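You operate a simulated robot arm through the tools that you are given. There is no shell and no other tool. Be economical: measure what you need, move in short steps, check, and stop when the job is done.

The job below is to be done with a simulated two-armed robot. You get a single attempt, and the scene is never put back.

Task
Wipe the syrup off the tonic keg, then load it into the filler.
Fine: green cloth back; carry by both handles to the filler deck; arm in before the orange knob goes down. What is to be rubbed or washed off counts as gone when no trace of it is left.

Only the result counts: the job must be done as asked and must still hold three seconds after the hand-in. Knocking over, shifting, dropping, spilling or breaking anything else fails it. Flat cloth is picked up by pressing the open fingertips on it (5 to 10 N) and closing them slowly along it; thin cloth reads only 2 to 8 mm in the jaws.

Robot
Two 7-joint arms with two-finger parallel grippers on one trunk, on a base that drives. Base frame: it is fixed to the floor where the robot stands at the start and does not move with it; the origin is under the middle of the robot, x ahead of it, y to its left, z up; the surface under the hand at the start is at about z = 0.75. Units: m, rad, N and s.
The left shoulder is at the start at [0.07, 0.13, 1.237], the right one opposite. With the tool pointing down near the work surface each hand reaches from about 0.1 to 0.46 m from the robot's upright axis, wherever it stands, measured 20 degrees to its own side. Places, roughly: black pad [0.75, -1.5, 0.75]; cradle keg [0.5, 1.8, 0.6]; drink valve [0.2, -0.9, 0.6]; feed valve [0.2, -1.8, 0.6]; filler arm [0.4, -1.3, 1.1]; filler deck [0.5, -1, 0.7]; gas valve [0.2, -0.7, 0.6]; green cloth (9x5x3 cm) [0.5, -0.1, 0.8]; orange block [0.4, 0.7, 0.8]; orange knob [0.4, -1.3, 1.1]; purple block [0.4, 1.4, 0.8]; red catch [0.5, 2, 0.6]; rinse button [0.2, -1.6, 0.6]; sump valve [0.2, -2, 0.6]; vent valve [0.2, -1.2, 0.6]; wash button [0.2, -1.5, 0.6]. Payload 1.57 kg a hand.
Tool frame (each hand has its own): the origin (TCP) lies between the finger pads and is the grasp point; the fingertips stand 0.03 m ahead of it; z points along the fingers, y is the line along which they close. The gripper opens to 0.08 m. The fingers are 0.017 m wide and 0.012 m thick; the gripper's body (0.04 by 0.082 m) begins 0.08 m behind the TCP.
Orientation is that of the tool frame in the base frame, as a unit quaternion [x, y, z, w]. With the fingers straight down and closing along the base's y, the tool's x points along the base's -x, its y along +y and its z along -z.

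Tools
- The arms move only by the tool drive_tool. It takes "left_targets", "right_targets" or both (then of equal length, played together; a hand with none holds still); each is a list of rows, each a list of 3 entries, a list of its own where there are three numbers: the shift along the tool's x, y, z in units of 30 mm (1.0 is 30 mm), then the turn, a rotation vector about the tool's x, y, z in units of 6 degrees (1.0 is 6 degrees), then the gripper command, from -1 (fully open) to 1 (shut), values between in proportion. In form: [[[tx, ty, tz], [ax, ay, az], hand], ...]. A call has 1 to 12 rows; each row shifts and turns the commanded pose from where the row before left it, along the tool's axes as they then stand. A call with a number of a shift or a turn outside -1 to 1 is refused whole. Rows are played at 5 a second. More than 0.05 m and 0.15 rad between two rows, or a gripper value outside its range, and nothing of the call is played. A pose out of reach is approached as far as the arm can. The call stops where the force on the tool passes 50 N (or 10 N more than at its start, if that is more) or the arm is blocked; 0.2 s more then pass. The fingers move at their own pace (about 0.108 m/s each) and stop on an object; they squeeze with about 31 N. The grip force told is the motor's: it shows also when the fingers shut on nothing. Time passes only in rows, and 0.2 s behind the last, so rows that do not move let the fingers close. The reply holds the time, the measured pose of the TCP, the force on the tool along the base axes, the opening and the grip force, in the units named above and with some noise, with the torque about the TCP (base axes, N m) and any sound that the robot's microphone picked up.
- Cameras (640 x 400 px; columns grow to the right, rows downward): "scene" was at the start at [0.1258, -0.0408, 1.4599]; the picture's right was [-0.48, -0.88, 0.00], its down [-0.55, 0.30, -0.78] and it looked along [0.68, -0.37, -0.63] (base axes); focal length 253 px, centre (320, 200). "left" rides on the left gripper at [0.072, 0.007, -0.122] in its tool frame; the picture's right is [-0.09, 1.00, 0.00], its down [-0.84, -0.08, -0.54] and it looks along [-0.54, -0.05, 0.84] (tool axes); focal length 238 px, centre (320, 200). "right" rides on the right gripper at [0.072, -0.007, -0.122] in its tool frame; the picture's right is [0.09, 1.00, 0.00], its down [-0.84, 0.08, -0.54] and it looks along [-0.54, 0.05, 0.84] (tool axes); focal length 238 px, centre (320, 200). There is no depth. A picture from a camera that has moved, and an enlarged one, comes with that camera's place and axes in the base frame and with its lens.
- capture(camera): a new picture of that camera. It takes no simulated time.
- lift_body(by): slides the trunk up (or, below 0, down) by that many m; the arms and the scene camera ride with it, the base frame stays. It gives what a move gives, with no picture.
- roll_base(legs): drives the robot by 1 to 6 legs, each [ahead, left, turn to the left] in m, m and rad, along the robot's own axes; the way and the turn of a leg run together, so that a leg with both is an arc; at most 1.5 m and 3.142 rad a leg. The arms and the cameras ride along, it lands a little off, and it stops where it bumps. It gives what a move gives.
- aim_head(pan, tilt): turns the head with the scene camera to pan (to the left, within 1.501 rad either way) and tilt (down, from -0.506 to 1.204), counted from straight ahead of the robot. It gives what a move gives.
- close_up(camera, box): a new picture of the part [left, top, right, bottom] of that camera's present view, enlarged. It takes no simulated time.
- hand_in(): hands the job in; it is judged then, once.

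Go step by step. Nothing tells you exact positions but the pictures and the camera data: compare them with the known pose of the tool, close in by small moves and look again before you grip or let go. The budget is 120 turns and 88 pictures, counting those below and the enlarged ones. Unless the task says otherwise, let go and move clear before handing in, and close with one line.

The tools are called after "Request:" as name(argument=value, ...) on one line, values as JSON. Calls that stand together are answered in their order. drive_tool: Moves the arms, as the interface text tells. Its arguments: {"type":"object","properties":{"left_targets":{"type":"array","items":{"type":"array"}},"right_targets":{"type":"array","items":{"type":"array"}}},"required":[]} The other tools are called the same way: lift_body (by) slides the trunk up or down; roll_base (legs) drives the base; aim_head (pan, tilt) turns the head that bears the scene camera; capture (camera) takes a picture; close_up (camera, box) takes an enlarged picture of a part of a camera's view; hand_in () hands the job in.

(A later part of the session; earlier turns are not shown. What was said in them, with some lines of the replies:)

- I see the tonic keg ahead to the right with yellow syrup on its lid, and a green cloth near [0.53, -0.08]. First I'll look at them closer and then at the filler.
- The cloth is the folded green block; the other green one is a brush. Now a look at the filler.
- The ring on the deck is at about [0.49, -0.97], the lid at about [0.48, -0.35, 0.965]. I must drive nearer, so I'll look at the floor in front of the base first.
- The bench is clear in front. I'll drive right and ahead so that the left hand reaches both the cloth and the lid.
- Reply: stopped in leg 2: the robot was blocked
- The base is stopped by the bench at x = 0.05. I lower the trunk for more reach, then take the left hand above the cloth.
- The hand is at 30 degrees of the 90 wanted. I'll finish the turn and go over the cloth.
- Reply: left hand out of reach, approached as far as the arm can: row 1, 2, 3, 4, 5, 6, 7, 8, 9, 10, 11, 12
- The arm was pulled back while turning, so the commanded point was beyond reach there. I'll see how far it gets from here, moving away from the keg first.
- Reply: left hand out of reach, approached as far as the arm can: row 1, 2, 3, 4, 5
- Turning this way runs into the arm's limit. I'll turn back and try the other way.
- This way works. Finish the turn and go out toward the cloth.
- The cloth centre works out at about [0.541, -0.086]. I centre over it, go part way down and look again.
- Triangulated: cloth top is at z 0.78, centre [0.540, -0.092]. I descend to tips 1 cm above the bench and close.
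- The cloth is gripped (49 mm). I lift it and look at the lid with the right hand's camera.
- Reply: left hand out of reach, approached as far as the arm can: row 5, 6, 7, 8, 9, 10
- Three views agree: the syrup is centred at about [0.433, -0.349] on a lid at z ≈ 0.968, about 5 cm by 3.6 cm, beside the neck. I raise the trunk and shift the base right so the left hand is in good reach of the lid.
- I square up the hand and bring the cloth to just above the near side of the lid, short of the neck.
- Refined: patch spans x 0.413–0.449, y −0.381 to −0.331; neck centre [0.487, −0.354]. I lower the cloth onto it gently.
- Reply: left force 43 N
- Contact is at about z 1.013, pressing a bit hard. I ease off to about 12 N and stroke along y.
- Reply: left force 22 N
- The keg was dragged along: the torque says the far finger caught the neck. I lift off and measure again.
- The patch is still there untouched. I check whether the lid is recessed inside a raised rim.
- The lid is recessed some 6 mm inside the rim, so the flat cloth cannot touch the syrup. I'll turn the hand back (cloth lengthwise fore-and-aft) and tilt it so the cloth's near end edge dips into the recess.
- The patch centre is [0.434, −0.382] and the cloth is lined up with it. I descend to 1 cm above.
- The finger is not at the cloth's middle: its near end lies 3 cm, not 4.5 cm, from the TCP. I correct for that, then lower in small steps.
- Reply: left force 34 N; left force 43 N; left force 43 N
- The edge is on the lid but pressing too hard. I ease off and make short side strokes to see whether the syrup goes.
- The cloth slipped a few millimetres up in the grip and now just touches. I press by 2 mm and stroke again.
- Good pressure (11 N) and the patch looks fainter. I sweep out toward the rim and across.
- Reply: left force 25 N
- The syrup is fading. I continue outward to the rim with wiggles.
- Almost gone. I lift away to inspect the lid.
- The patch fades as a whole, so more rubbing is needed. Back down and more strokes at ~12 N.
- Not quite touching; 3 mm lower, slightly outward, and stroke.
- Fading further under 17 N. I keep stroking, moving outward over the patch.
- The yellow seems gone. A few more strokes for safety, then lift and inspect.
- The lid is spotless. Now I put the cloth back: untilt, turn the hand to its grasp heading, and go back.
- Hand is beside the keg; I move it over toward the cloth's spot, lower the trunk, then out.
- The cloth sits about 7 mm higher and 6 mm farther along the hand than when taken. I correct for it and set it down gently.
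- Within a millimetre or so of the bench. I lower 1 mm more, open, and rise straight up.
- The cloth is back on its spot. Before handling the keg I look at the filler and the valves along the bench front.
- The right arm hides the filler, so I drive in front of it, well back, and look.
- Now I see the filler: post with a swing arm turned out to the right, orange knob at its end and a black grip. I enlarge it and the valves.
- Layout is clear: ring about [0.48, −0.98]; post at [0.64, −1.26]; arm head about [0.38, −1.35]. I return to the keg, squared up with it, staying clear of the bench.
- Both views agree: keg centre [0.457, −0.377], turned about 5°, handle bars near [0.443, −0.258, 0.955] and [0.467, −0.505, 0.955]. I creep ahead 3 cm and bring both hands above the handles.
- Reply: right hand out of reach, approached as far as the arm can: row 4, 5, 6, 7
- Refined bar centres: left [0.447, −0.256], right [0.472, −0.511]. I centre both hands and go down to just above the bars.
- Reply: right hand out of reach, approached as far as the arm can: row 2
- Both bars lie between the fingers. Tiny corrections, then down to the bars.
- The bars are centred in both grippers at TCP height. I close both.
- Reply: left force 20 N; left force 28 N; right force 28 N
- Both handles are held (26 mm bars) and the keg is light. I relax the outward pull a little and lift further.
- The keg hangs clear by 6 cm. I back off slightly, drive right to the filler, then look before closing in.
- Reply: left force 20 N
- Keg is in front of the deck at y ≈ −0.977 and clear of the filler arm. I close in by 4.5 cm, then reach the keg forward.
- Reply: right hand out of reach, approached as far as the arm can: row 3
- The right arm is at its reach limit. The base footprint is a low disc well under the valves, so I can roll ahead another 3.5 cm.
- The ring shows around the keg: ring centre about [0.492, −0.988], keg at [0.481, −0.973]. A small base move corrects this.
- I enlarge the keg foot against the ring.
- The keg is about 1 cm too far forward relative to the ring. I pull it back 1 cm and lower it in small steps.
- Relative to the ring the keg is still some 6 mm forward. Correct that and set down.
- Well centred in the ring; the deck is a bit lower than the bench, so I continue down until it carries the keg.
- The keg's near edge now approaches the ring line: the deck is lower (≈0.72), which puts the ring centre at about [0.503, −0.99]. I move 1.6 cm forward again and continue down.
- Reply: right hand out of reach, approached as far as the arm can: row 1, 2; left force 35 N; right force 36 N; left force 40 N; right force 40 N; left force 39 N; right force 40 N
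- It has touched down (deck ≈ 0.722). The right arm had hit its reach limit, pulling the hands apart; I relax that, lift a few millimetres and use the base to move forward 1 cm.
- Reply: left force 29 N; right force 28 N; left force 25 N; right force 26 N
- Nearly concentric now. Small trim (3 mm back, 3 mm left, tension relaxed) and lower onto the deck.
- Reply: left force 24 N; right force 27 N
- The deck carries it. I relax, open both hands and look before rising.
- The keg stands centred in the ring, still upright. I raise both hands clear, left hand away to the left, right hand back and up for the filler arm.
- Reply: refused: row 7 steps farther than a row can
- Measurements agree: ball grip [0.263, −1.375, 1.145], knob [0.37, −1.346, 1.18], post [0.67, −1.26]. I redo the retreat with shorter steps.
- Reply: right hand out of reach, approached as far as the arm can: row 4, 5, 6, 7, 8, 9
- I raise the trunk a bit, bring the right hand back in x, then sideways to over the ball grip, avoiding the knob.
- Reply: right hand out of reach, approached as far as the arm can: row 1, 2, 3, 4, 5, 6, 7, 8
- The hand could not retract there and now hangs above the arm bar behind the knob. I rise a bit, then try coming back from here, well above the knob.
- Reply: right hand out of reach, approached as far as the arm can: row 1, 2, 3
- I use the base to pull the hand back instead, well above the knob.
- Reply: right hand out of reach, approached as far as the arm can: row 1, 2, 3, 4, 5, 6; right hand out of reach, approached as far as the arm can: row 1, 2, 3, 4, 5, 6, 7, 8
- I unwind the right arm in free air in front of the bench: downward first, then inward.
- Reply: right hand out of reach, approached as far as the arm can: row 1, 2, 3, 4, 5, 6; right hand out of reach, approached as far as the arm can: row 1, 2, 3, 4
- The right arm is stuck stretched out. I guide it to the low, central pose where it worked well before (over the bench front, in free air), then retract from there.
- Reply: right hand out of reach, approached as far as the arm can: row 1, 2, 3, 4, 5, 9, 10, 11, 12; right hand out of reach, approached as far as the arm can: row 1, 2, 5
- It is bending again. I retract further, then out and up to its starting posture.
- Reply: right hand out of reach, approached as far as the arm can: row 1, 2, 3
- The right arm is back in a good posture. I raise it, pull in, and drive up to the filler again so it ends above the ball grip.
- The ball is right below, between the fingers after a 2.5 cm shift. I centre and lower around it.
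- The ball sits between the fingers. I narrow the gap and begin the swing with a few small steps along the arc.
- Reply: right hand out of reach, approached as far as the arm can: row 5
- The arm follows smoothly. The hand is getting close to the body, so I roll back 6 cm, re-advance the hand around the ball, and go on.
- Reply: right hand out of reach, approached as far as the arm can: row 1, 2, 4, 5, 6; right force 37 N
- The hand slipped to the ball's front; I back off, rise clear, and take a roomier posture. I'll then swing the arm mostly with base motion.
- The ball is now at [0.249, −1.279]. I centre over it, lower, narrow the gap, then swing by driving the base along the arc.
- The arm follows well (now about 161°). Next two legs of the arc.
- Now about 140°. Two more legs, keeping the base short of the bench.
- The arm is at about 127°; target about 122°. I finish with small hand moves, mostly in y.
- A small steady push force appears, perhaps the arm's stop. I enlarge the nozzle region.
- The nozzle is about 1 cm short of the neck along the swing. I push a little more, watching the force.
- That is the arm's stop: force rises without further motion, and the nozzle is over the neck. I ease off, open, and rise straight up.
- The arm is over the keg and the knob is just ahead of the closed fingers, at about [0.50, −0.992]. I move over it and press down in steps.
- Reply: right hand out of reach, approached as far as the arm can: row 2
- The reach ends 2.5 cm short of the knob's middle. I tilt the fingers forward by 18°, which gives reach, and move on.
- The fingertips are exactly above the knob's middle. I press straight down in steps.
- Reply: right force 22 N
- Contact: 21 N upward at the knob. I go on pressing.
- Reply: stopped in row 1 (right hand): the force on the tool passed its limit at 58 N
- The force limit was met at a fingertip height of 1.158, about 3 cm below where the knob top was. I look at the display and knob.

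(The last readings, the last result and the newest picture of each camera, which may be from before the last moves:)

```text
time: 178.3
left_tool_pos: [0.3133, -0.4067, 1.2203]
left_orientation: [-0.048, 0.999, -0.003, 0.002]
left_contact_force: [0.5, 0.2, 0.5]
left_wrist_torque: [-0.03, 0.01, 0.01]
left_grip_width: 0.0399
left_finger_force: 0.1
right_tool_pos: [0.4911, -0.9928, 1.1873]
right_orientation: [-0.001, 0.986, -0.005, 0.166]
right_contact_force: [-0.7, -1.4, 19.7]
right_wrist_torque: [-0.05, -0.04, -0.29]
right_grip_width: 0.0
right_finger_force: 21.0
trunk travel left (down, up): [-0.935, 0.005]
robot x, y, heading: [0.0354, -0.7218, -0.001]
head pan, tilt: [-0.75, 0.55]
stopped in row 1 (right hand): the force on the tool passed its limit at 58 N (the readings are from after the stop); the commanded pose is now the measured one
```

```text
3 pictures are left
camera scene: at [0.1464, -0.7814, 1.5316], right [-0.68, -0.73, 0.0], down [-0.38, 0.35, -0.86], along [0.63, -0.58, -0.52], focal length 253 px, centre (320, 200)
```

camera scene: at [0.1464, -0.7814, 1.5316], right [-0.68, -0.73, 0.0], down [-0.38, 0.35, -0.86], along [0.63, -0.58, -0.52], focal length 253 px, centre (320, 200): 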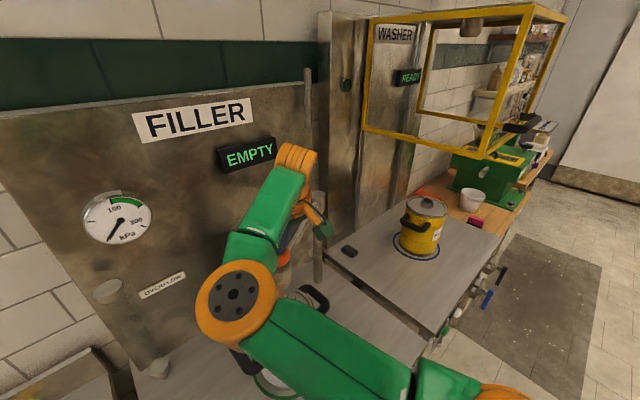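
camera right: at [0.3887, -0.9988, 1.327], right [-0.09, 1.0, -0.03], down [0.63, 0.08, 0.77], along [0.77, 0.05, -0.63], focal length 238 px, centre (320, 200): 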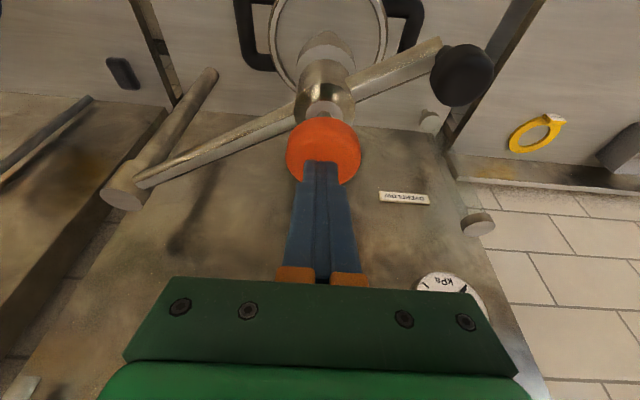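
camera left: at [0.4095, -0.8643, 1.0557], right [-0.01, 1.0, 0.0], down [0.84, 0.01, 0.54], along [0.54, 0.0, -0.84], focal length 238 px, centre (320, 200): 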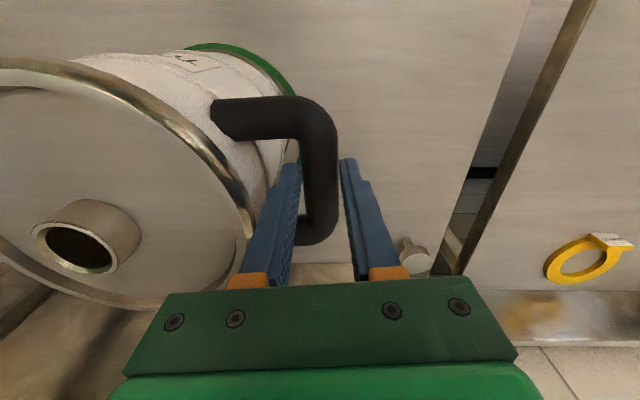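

The display changed from WAIT to EMPTY: the keg is coupled. I lift the hand away and check that the knob stays down.

Request:
drive_tool(right_targets=[[[-0.15, 0, -0.47], [0, 0, 0], 1], [[-0.31, 0, -0.93], [0, 0, 0], 1], [[-0.31, 0, -0.93], [0, 0, 0], 1], [[0, 0, 0], [0, 0, 0], 1], [[0, 0, 0], [0, 0, 0], 1], [[0, 0, 0], [0, 0, 0], 1]])

Request:
roll_base(legs=[[-0.25, 0, 0]])

Request:
capture(camera="scene")

```text
time: 179.8
left_tool_pos: [0.3168, -0.4087, 1.2188]
left_orientation: [-0.048, 0.999, -0.001, -0.001]
left_contact_force: [0.7, 0.3, 0.0]
left_wrist_torque: [0.02, 0.01, 0.0]
left_grip_width: 0.04
left_finger_force: 0.0
right_tool_pos: [0.4918, -0.994, 1.258]
right_orientation: [-0.003, 0.987, -0.002, 0.163]
right_contact_force: [-0.5, 1.1, -0.8]
right_wrist_torque: [0.01, 0.02, -0.01]
right_grip_width: 0.0
right_finger_force: 21.5
trunk travel left (down, up): [-0.935, 0.005]
robot x, y, heading: [0.0358, -0.7241, -0.005]
head pan, tilt: [-0.75, 0.55]
```

```text
time: 181.6
left_tool_pos: [0.0733, -0.4102, 1.2185]
left_orientation: [-0.048, 0.999, -0.001, -0.003]
left_contact_force: [0.6, -0.8, -0.8]
left_wrist_torque: [-0.01, 0.04, 0.0]
left_grip_width: 0.0399
left_finger_force: 0.0
right_tool_pos: [0.2487, -0.9946, 1.2557]
right_orientation: [0.0, 0.987, -0.003, 0.161]
right_contact_force: [0.3, -0.4, 0.1]
right_wrist_torque: [0.01, 0.04, 0.0]
right_grip_width: 0.0
right_finger_force: 21.3
trunk travel left (down, up): [-0.935, 0.005]
robot x, y, heading: [-0.2139, -0.7233, -0.002]
head pan, tilt: [-0.75, 0.55]
```

```text
2 pictures are left
camera scene: at [-0.0919, -0.7851, 1.5306], right [-0.68, -0.73, 0.0], down [-0.39, 0.36, -0.85], along [0.62, -0.58, -0.52], focal length 253 px, centre (320, 200)
```

scene: 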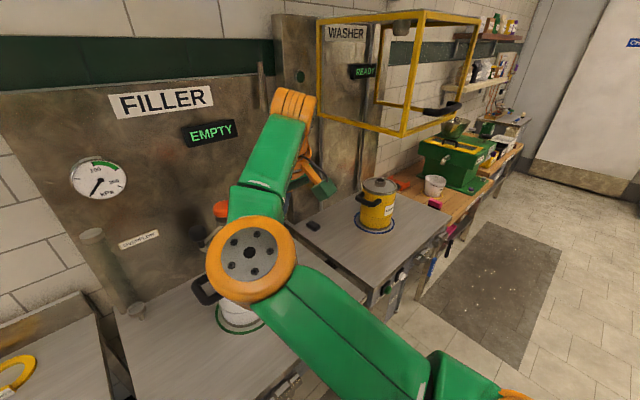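

The display still reads EMPTY with the hand away, so the knob has stayed down. The keg is in the ring with the arm over it, and both hands are clear, so I hand in.

Request:
hand_in()

```text
The job is handed in.
```

The lid is wiped clean and the green cloth is back on its spot. The tonic keg was carried by both handles onto the filler deck, the arm was swung in, and only then the orange knob was pressed down; the job is handed in, with the filler reading EMPTY.
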